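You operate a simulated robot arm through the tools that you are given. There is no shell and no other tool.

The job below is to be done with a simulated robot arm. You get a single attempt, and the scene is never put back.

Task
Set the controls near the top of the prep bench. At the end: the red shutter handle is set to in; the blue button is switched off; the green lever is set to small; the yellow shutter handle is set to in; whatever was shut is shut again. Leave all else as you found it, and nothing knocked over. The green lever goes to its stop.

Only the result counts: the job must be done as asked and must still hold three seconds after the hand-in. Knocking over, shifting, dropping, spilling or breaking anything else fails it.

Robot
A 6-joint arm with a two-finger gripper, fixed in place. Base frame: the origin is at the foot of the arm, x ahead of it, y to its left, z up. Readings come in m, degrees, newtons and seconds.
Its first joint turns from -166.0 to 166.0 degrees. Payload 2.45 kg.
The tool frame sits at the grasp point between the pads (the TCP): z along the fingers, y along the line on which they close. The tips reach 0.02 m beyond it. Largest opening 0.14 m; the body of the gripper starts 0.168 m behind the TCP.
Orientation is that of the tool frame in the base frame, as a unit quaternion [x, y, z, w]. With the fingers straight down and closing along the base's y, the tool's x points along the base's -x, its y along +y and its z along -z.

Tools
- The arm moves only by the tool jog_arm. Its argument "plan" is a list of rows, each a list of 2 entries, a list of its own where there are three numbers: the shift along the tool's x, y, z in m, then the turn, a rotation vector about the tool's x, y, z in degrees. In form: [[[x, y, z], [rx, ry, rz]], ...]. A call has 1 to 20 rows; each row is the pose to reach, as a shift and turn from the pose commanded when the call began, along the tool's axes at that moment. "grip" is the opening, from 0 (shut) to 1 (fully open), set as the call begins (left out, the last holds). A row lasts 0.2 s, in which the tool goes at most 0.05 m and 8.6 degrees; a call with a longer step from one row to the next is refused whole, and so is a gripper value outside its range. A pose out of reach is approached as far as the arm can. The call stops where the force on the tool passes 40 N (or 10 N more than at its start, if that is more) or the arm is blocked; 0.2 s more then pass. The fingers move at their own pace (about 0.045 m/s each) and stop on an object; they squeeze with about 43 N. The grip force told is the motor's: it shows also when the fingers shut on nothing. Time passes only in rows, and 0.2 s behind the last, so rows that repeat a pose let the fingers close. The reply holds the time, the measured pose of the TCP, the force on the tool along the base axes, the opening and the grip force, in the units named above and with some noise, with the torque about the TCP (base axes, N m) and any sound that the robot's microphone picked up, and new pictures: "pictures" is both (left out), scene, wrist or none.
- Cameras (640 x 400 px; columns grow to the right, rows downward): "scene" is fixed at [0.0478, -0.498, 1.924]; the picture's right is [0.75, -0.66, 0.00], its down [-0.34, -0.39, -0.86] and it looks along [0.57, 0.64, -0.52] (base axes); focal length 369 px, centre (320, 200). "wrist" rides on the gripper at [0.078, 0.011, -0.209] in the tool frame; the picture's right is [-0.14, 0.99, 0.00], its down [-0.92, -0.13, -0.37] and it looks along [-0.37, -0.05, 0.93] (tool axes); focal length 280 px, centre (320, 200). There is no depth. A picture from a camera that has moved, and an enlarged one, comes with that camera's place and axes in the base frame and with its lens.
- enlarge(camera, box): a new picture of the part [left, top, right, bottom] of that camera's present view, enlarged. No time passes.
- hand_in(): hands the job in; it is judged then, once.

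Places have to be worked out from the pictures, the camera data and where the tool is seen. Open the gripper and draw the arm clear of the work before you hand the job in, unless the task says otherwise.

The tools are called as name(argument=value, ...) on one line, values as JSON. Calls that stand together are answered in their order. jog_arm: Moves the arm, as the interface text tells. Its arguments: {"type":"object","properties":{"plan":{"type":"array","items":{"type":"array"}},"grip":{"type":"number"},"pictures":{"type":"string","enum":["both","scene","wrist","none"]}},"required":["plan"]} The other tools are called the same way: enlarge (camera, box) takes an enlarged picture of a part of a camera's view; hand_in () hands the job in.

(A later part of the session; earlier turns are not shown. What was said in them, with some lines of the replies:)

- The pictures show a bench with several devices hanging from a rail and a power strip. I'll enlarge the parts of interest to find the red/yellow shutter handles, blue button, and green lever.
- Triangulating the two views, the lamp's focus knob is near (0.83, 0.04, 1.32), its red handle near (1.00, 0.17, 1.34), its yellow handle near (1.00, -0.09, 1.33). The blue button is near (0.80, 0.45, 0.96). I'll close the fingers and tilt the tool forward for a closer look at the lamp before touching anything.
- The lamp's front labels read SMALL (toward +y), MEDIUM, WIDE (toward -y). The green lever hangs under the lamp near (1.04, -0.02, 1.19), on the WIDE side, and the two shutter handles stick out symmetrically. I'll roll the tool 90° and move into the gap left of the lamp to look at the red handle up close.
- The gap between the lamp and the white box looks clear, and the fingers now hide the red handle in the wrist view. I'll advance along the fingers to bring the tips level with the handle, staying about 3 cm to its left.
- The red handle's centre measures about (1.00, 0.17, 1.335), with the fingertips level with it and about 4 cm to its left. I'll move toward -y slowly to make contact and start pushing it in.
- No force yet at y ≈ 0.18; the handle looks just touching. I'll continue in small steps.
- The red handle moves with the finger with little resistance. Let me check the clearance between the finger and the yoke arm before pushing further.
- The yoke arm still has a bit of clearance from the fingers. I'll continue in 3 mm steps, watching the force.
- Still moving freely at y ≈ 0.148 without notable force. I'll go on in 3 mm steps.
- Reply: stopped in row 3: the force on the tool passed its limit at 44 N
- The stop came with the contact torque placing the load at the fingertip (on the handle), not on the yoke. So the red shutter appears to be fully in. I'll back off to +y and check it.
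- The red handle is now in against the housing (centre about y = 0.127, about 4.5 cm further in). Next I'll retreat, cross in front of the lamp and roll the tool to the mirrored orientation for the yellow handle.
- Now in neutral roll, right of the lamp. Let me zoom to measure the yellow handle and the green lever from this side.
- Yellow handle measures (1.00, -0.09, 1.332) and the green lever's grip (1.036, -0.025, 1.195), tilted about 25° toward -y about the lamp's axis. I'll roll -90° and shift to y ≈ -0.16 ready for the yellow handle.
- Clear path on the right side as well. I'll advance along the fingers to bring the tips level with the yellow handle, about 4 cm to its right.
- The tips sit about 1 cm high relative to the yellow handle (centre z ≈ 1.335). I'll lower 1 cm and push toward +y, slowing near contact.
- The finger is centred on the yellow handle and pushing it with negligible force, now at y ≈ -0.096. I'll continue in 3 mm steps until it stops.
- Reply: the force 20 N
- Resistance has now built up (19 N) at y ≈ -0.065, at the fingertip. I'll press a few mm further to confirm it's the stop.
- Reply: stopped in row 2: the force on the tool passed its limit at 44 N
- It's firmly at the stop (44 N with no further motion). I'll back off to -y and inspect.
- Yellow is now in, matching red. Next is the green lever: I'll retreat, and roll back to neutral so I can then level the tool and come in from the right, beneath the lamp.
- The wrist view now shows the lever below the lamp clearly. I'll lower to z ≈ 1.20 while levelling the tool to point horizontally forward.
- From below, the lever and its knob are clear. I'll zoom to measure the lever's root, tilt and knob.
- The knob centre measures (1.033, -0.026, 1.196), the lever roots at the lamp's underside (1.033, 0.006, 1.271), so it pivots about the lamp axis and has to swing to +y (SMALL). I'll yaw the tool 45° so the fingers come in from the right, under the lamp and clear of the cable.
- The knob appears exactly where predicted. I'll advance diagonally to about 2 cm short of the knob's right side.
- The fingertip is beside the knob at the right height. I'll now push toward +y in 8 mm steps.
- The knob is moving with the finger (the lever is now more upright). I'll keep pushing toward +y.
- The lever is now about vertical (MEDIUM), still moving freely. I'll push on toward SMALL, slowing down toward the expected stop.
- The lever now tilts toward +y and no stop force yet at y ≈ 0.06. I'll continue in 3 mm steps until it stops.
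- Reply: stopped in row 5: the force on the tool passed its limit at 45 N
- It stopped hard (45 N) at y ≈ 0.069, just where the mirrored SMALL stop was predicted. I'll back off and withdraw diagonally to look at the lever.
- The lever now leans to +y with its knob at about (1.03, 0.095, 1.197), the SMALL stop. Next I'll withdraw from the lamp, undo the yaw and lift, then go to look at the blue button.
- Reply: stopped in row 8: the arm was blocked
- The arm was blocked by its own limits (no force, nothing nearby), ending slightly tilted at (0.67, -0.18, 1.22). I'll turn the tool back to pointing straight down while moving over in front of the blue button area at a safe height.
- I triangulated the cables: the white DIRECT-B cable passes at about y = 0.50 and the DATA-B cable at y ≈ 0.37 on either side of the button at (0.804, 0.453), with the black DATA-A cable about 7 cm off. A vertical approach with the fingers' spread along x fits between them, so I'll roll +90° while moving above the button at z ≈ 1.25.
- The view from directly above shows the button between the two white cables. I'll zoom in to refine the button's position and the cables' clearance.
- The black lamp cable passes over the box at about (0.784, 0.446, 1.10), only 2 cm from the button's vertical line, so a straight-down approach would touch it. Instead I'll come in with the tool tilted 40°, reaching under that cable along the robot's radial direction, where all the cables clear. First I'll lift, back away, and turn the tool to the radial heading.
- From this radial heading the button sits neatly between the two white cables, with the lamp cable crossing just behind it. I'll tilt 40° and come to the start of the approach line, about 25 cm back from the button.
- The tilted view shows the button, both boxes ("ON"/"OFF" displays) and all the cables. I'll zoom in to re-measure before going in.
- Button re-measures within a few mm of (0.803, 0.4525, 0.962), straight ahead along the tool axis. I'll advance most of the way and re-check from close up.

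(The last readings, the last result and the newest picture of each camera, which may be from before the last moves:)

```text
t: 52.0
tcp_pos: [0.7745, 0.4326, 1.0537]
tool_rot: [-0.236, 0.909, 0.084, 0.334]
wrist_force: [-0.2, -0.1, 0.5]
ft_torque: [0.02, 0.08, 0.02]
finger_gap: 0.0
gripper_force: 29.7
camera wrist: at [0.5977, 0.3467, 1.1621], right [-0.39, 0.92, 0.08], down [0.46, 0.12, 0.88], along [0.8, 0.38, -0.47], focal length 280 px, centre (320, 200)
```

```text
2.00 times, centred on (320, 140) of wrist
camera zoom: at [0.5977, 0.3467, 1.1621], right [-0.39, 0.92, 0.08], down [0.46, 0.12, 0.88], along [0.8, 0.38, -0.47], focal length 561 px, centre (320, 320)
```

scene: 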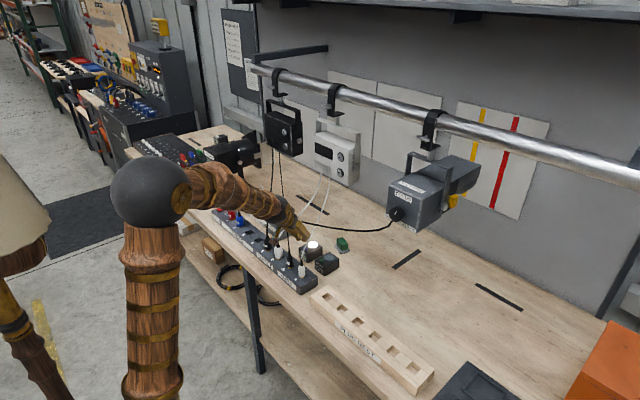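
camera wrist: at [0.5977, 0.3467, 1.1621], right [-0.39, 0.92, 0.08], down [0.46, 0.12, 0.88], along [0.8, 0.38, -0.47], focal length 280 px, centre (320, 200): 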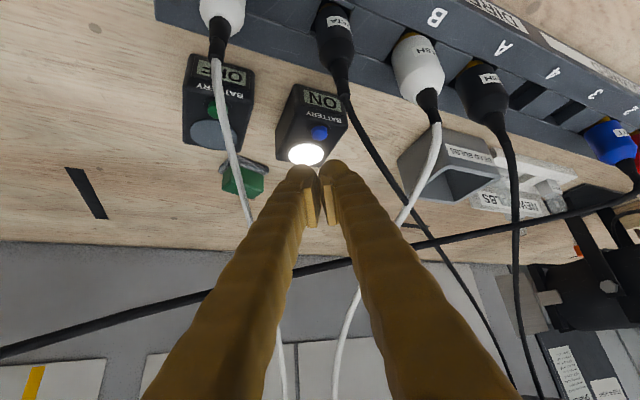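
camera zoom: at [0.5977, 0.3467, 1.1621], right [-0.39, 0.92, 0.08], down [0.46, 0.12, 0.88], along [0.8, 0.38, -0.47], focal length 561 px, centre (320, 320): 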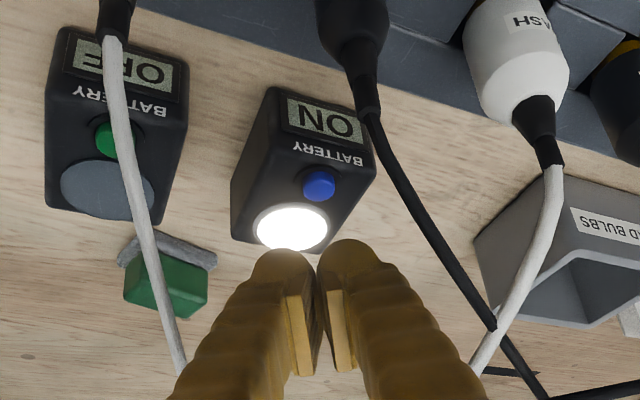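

The close-up puts the button top at about (0.805, 0.4535, 0.951), nearly dead ahead with about 4 mm lateral offset. I'll move to hover about 1.5 cm above it.

jog_arm(plan=[[[0.0019, 0.0013, 0.025], [0, 0, 0]], [[0.0038, 0.0027, 0.05], [0, 0, 0]], [[0.0057, 0.004, 0.0737], [0, 0, 0]]])

enlarge(camera="scene", box=[250, 190, 350, 290])

enlarge(camera="wrist", box=[220, 100, 420, 260])

```text
t: 52.9
tcp_pos: [0.8074, 0.4599, 0.9934]
tool_rot: [-0.237, 0.909, 0.083, 0.334]
wrist_force: [-0.1, -0.1, 0.3]
ft_torque: [0.0, -0.02, 0.03]
finger_gap: 0.0002
gripper_force: 29.4
camera wrist: at [0.6321, 0.3728, 1.1014], right [-0.39, 0.92, 0.08], down [0.47, 0.12, 0.88], along [0.8, 0.38, -0.47], focal length 280 px, centre (320, 200)
```

scene: 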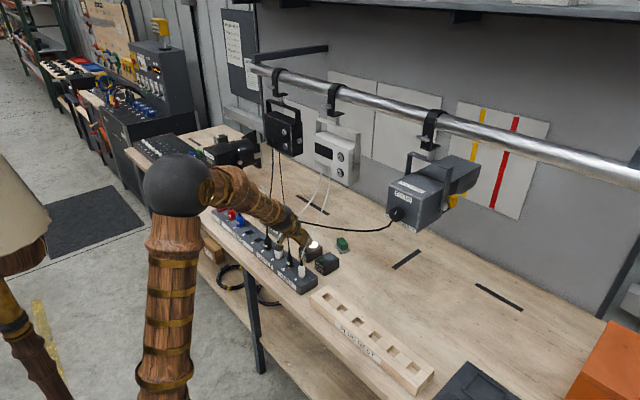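
wrist: 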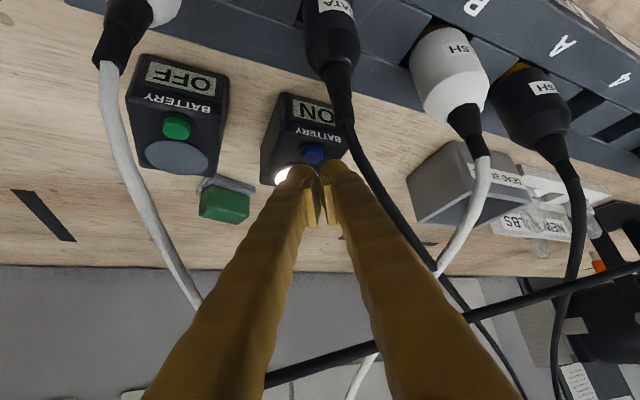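

```text
4.00 times, centred on (300, 240) of scene
camera zoom: at [0.0478, -0.498, 1.924], right [0.75, -0.66, 0.0], down [-0.34, -0.39, -0.86], along [0.57, 0.64, -0.52], focal length 1477 px, centre (400, 40)
```

zoom: 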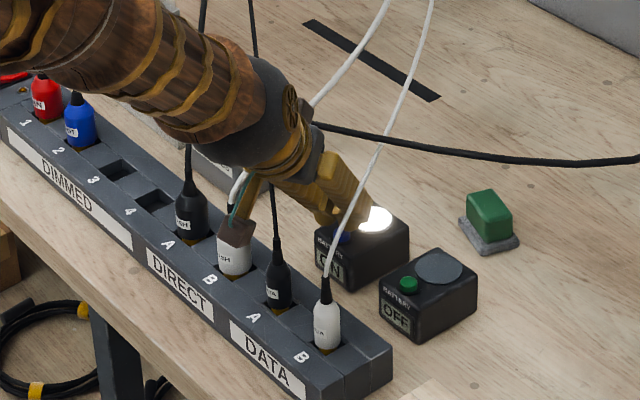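

```text
2.50 times, centred on (320, 180) of wrist
camera zoom: at [0.6321, 0.3728, 1.1014], right [-0.39, 0.92, 0.08], down [0.47, 0.12, 0.88], along [0.8, 0.38, -0.47], focal length 701 px, centre (320, 250)
```

zoom: 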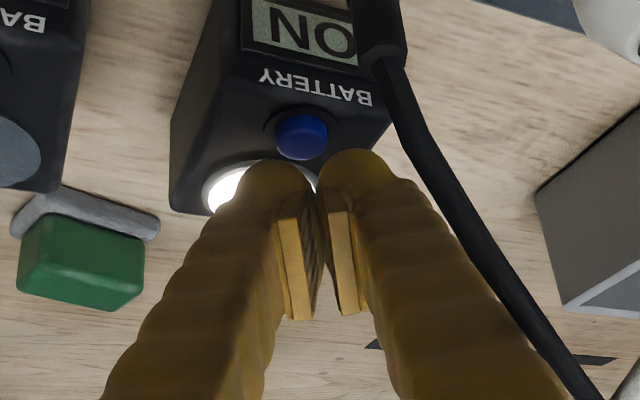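

The hover is good: the button is about 4 mm further along and slightly left of the finger centre, so I'll press with the left fingertip rather than the seam between the fingers. I'll descend vertically in small steps.

jog_arm(plan=[[[-0.0023, 0.004, 0.0019], [0, 0, 0]], [[0.0016, 0.004, 0.0065], [0, 0, 0]], [[0.0041, 0.004, 0.0096], [0, 0, 0]], [[0.0061, 0.004, 0.0119], [0, 0, 0]]])

enlarge(camera="wrist", box=[220, 100, 420, 260])

enlarge(camera="scene", box=[270, 210, 350, 280])

```text
t: 53.9
tcp_pos: [0.8089, 0.4634, 0.9805]
tool_rot: [-0.237, 0.908, 0.084, 0.334]
wrist_force: [-0.1, 0.1, 2.0]
ft_torque: [-0.05, -0.01, 0.01]
finger_gap: 0.0001
gripper_force: 29.1
heard: click
camera wrist: at [0.6331, 0.3778, 1.0877], right [-0.39, 0.92, 0.08], down [0.46, 0.12, 0.88], along [0.8, 0.38, -0.47], focal length 280 px, centre (320, 200)
```

scene: 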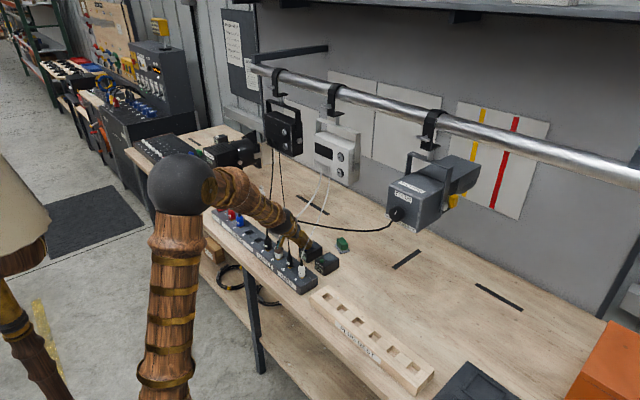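
wrist: 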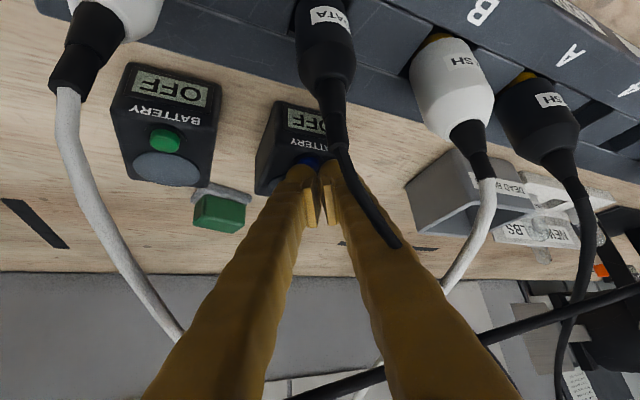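

```text
2.50 times, centred on (320, 180) of wrist
camera zoom: at [0.6331, 0.3778, 1.0877], right [-0.39, 0.92, 0.08], down [0.46, 0.12, 0.88], along [0.8, 0.38, -0.47], focal length 701 px, centre (320, 250)
```

zoom: 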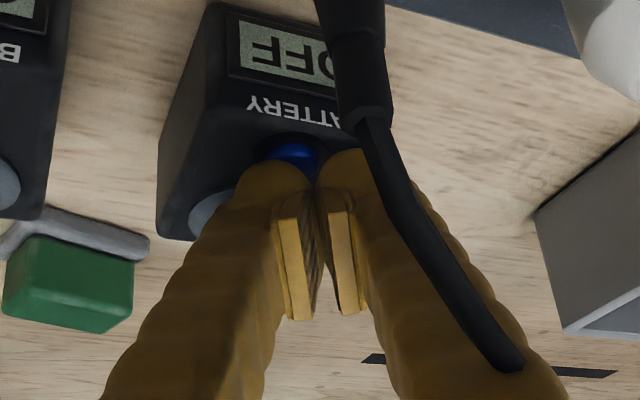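

```text
5.71 times, centred on (310, 245) of scene
camera zoom: at [0.0478, -0.498, 1.924], right [0.75, -0.66, 0.0], down [-0.34, -0.39, -0.86], along [0.57, 0.64, -0.52], focal length 2110 px, centre (377, -57)
```

zoom: 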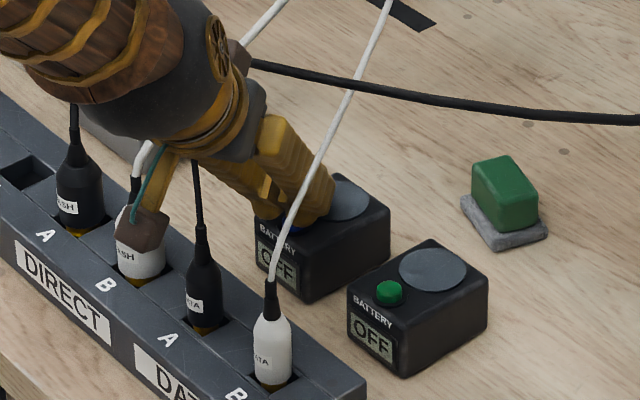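

A click was heard, the display reads OFF and the lamp disc is dark. I'll lift straight up off the button and retreat along the same line.

jog_arm(plan=[[[-0.0064, 0, -0.0077], [0, 0, 0]], [[-0.0128, 0, -0.0153], [0, 0, 0]], [[-0.0128, -0.002, -0.055], [0, 0, 0]], [[-0.0128, -0.004, -0.1], [0, 0, 0]], [[-0.0128, -0.004, -0.145], [0, 0, 0]], [[-0.0128, -0.004, -0.19], [0, 0, 0]], [[-0.0128, -0.004, -0.235], [0, 0, 0]], [[-0.0128, -0.004, -0.27], [0, 0, 0]]])

enlarge(camera="scene", box=[230, 170, 370, 300])

enlarge(camera="wrist", box=[220, 20, 440, 220])

```text
t: 55.6
tcp_pos: [0.6679, 0.3813, 1.1966]
tool_rot: [-0.236, 0.909, 0.083, 0.333]
wrist_force: [0.2, 0.1, 0.3]
ft_torque: [0.01, 0.02, -0.01]
finger_gap: 0.0
gripper_force: 29.6
camera wrist: at [0.4911, 0.2963, 1.3046], right [-0.39, 0.92, 0.08], down [0.47, 0.12, 0.88], along [0.79, 0.38, -0.47], focal length 280 px, centre (320, 200)
```

scene: 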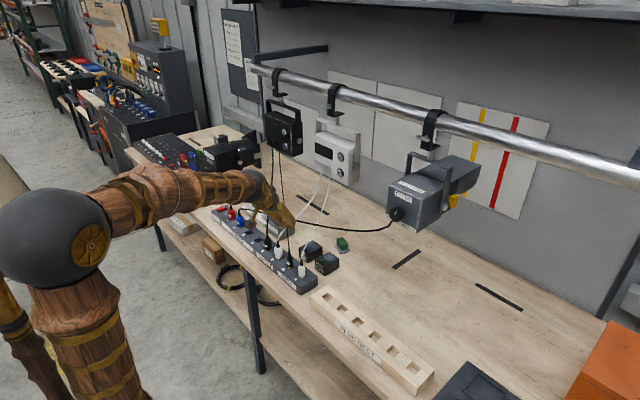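
wrist: 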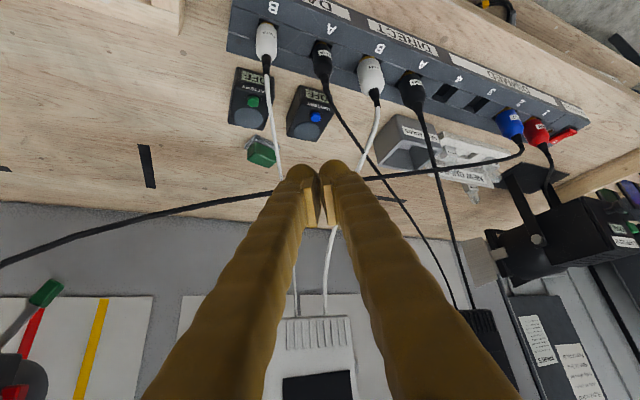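

```text
3.08 times, centred on (300, 235) of scene
camera zoom: at [0.0478, -0.498, 1.924], right [0.75, -0.66, 0.0], down [-0.34, -0.39, -0.86], along [0.57, 0.64, -0.52], focal length 1136 px, centre (382, 92)
```

zoom: 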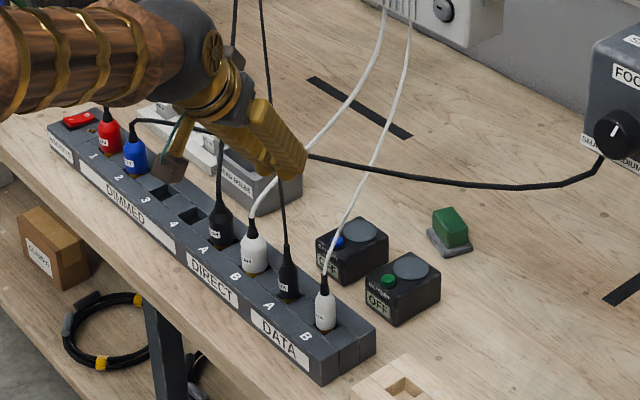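

```text
2.00 times, centred on (330, 120) of wrist
camera zoom: at [0.4911, 0.2963, 1.3046], right [-0.39, 0.92, 0.08], down [0.47, 0.12, 0.88], along [0.79, 0.38, -0.47], focal length 561 px, centre (300, 360)
```

zoom: 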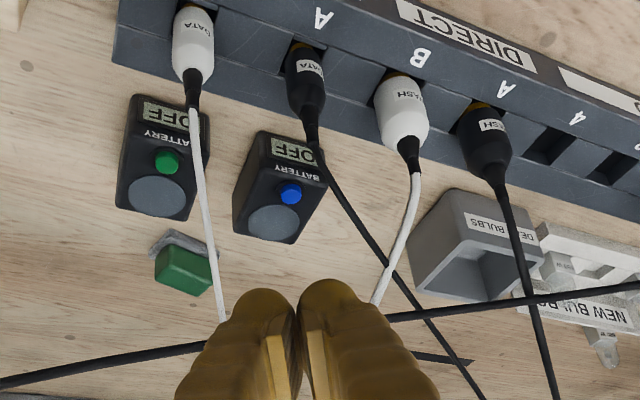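

The blue button's battery box reads OFF, and nothing else has moved. Now I'll back the arm up and away and turn it to look at the lamp, to check both handles and the lever.

jog_arm(plan=[[[0.0003, -0.016, -0.037], [3.73, -3.73, 2.38]], [[0.0006, -0.0321, -0.0739], [7.47, -7.47, 4.76]], [[0.0009, -0.0481, -0.1109], [11.2, -11.2, 7.13]], [[0.0012, -0.0641, -0.1478], [14.9, -14.9, 9.51]], [[0.0015, -0.0802, -0.1848], [18.7, -18.7, 11.9]], [[0.0019, -0.0962, -0.2217], [22.4, -22.4, 14.3]], [[0.0022, -0.1122, -0.2587], [26.1, -26.1, 16.6]], [[0.0025, -0.1283, -0.2956], [29.9, -29.9, 19.0]], [[0.0028, -0.1443, -0.3326], [33.6, -33.6, 21.4]]])

```text
t: 57.6
tcp_pos: [0.5482, 0.1517, 1.4465]
tool_rot: [0.07, 0.788, -0.055, 0.609]
wrist_force: [-0.7, 0.0, 0.3]
ft_torque: [-0.02, 0.0, 0.02]
finger_gap: 0.0
gripper_force: 29.1
camera wrist: at [0.3312, 0.2005, 1.4214], right [0.21, 0.97, 0.13], down [-0.15, -0.1, 0.98], along [0.97, -0.23, 0.12], focal length 280 px, centre (320, 200)
```

scene: 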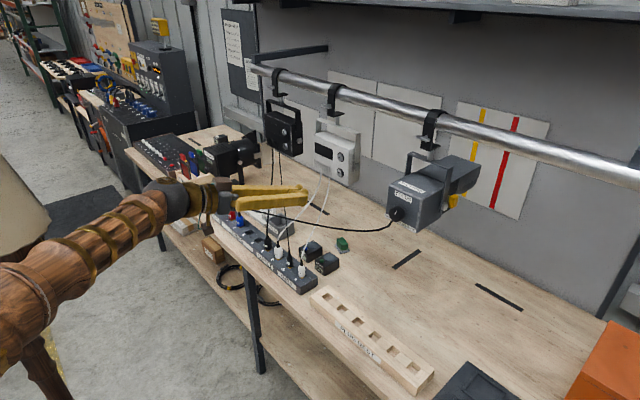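
wrist: 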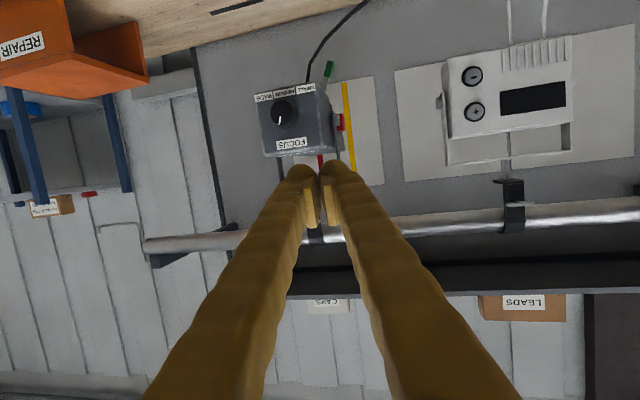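

enlarge(camera="wrist", box=[230, 40, 390, 170])

enlarge(camera="scene", box=[370, 130, 500, 250])

```text
3.08 times, centred on (310, 105) of wrist
camera zoom: at [0.3312, 0.2005, 1.4214], right [0.21, 0.97, 0.13], down [-0.15, -0.1, 0.98], along [0.97, -0.23, 0.12], focal length 863 px, centre (351, 492)
```

zoom: 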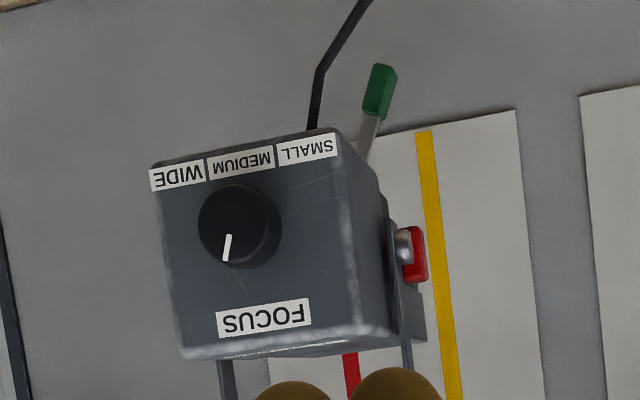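

```text
3.33 times, centred on (435, 190) of scene
camera zoom: at [0.0478, -0.498, 1.924], right [0.75, -0.66, 0.0], down [-0.34, -0.39, -0.86], along [0.57, 0.64, -0.52], focal length 1231 px, centre (-63, 233)
```

zoom: 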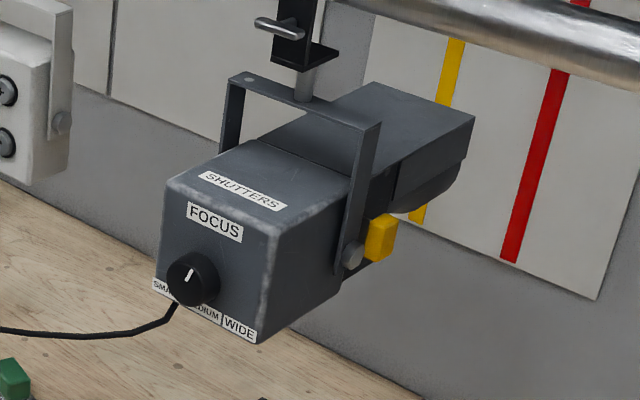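

From the front, the lever points to SMALL (about 22.5° to +y, mirroring its starting tilt), and red and yellow are both in. I'll open the gripper here, well clear of everything, and let it settle.

jog_arm(plan=[[[0, 0, -0.02], [0, 0, 0]], [[0, 0, -0.04], [0, 0, 0]], [[0, 0, -0.04], [0, 0, 0]], [[0, 0, -0.04], [0, 0, 0]], [[0, 0, -0.04], [0, 0, 0]], [[0, 0, -0.04], [0, 0, 0]], [[0, 0, -0.04], [0, 0, 0]], [[0, 0, -0.04], [0, 0, 0]], [[0, 0, -0.04], [0, 0, 0]], [[0, 0, -0.04], [0, 0, 0]], [[0, 0, -0.04], [0, 0, 0]], [[0, 0, -0.04], [0, 0, 0]]], grip=1)

enlarge(camera="wrist", box=[230, 20, 430, 180])

enlarge(camera="scene", box=[200, 170, 400, 310])

```text
t: 60.2
tcp_pos: [0.5096, 0.1591, 1.4576]
tool_rot: [0.07, 0.788, -0.055, 0.609]
wrist_force: [0.4, -0.3, 0.5]
ft_torque: [0.0, 0.0, 0.0]
finger_gap: 0.14
gripper_force: 0.1
camera wrist: at [0.2925, 0.2071, 1.4335], right [0.21, 0.97, 0.13], down [-0.15, -0.1, 0.98], along [0.97, -0.23, 0.12], focal length 280 px, centre (320, 200)
```

scene: 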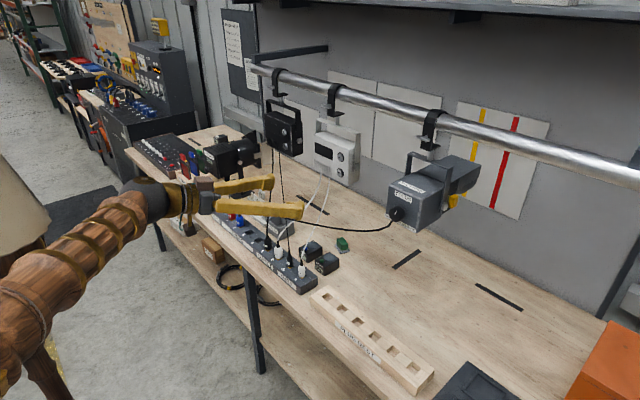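
wrist: 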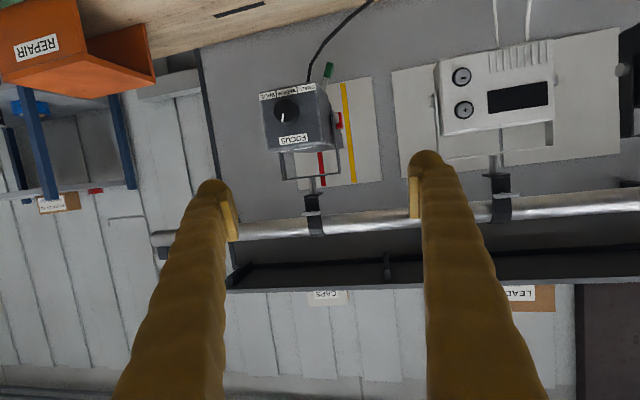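

```text
2.50 times, centred on (330, 100) of wrist
camera zoom: at [0.2925, 0.2071, 1.4335], right [0.21, 0.97, 0.13], down [-0.15, -0.1, 0.98], along [0.97, -0.23, 0.12], focal length 701 px, centre (295, 450)
```

zoom: 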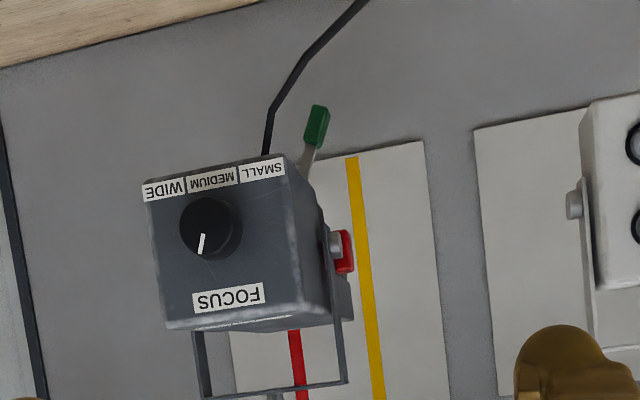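

```text
2.86 times, centred on (300, 240) of scene
camera zoom: at [0.0478, -0.498, 1.924], right [0.75, -0.66, 0.0], down [-0.34, -0.39, -0.86], along [0.57, 0.64, -0.52], focal length 1055 px, centre (377, 86)
```

zoom: 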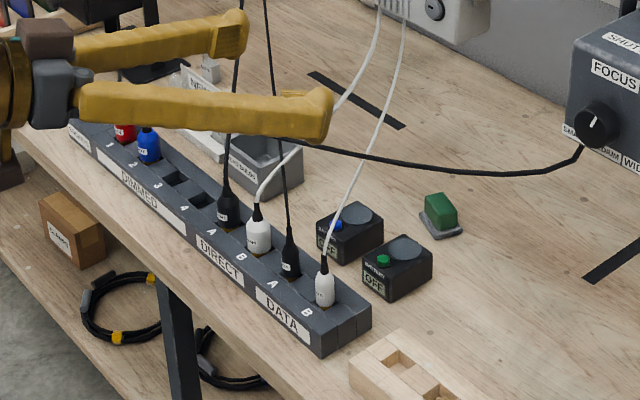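

The gripper is open and clear. Red and yellow handles are in, the green lever is at SMALL against its stop, the blue button's box reads OFF, and everything else looks unchanged, so I'm handing in.

hand_in()

```text
The job is handed in.
```

All four controls are set as asked, and the job is handed in. I don't have the judge's result.

- **Red and yellow shutter handles:** both are pushed in until they stopped firmly, at about 44 N each.
- **Green lever:** it is at SMALL. It stopped hard at 45 N, and its final tilt mirrors where it started on the WIDE side.
- **Blue button:** pressed once. I heard a click, its display now reads OFF and the light is out.
- **Everything else:** nothing was knocked over or looks moved, and I opened nothing, so there was nothing to shut again. During the button press, one finger overlapped the black cable from DATA A in the camera view. I felt no contact force, and the cable looks unchanged.

Before handing in, I opened the gripper and moved the arm clear of the bench.
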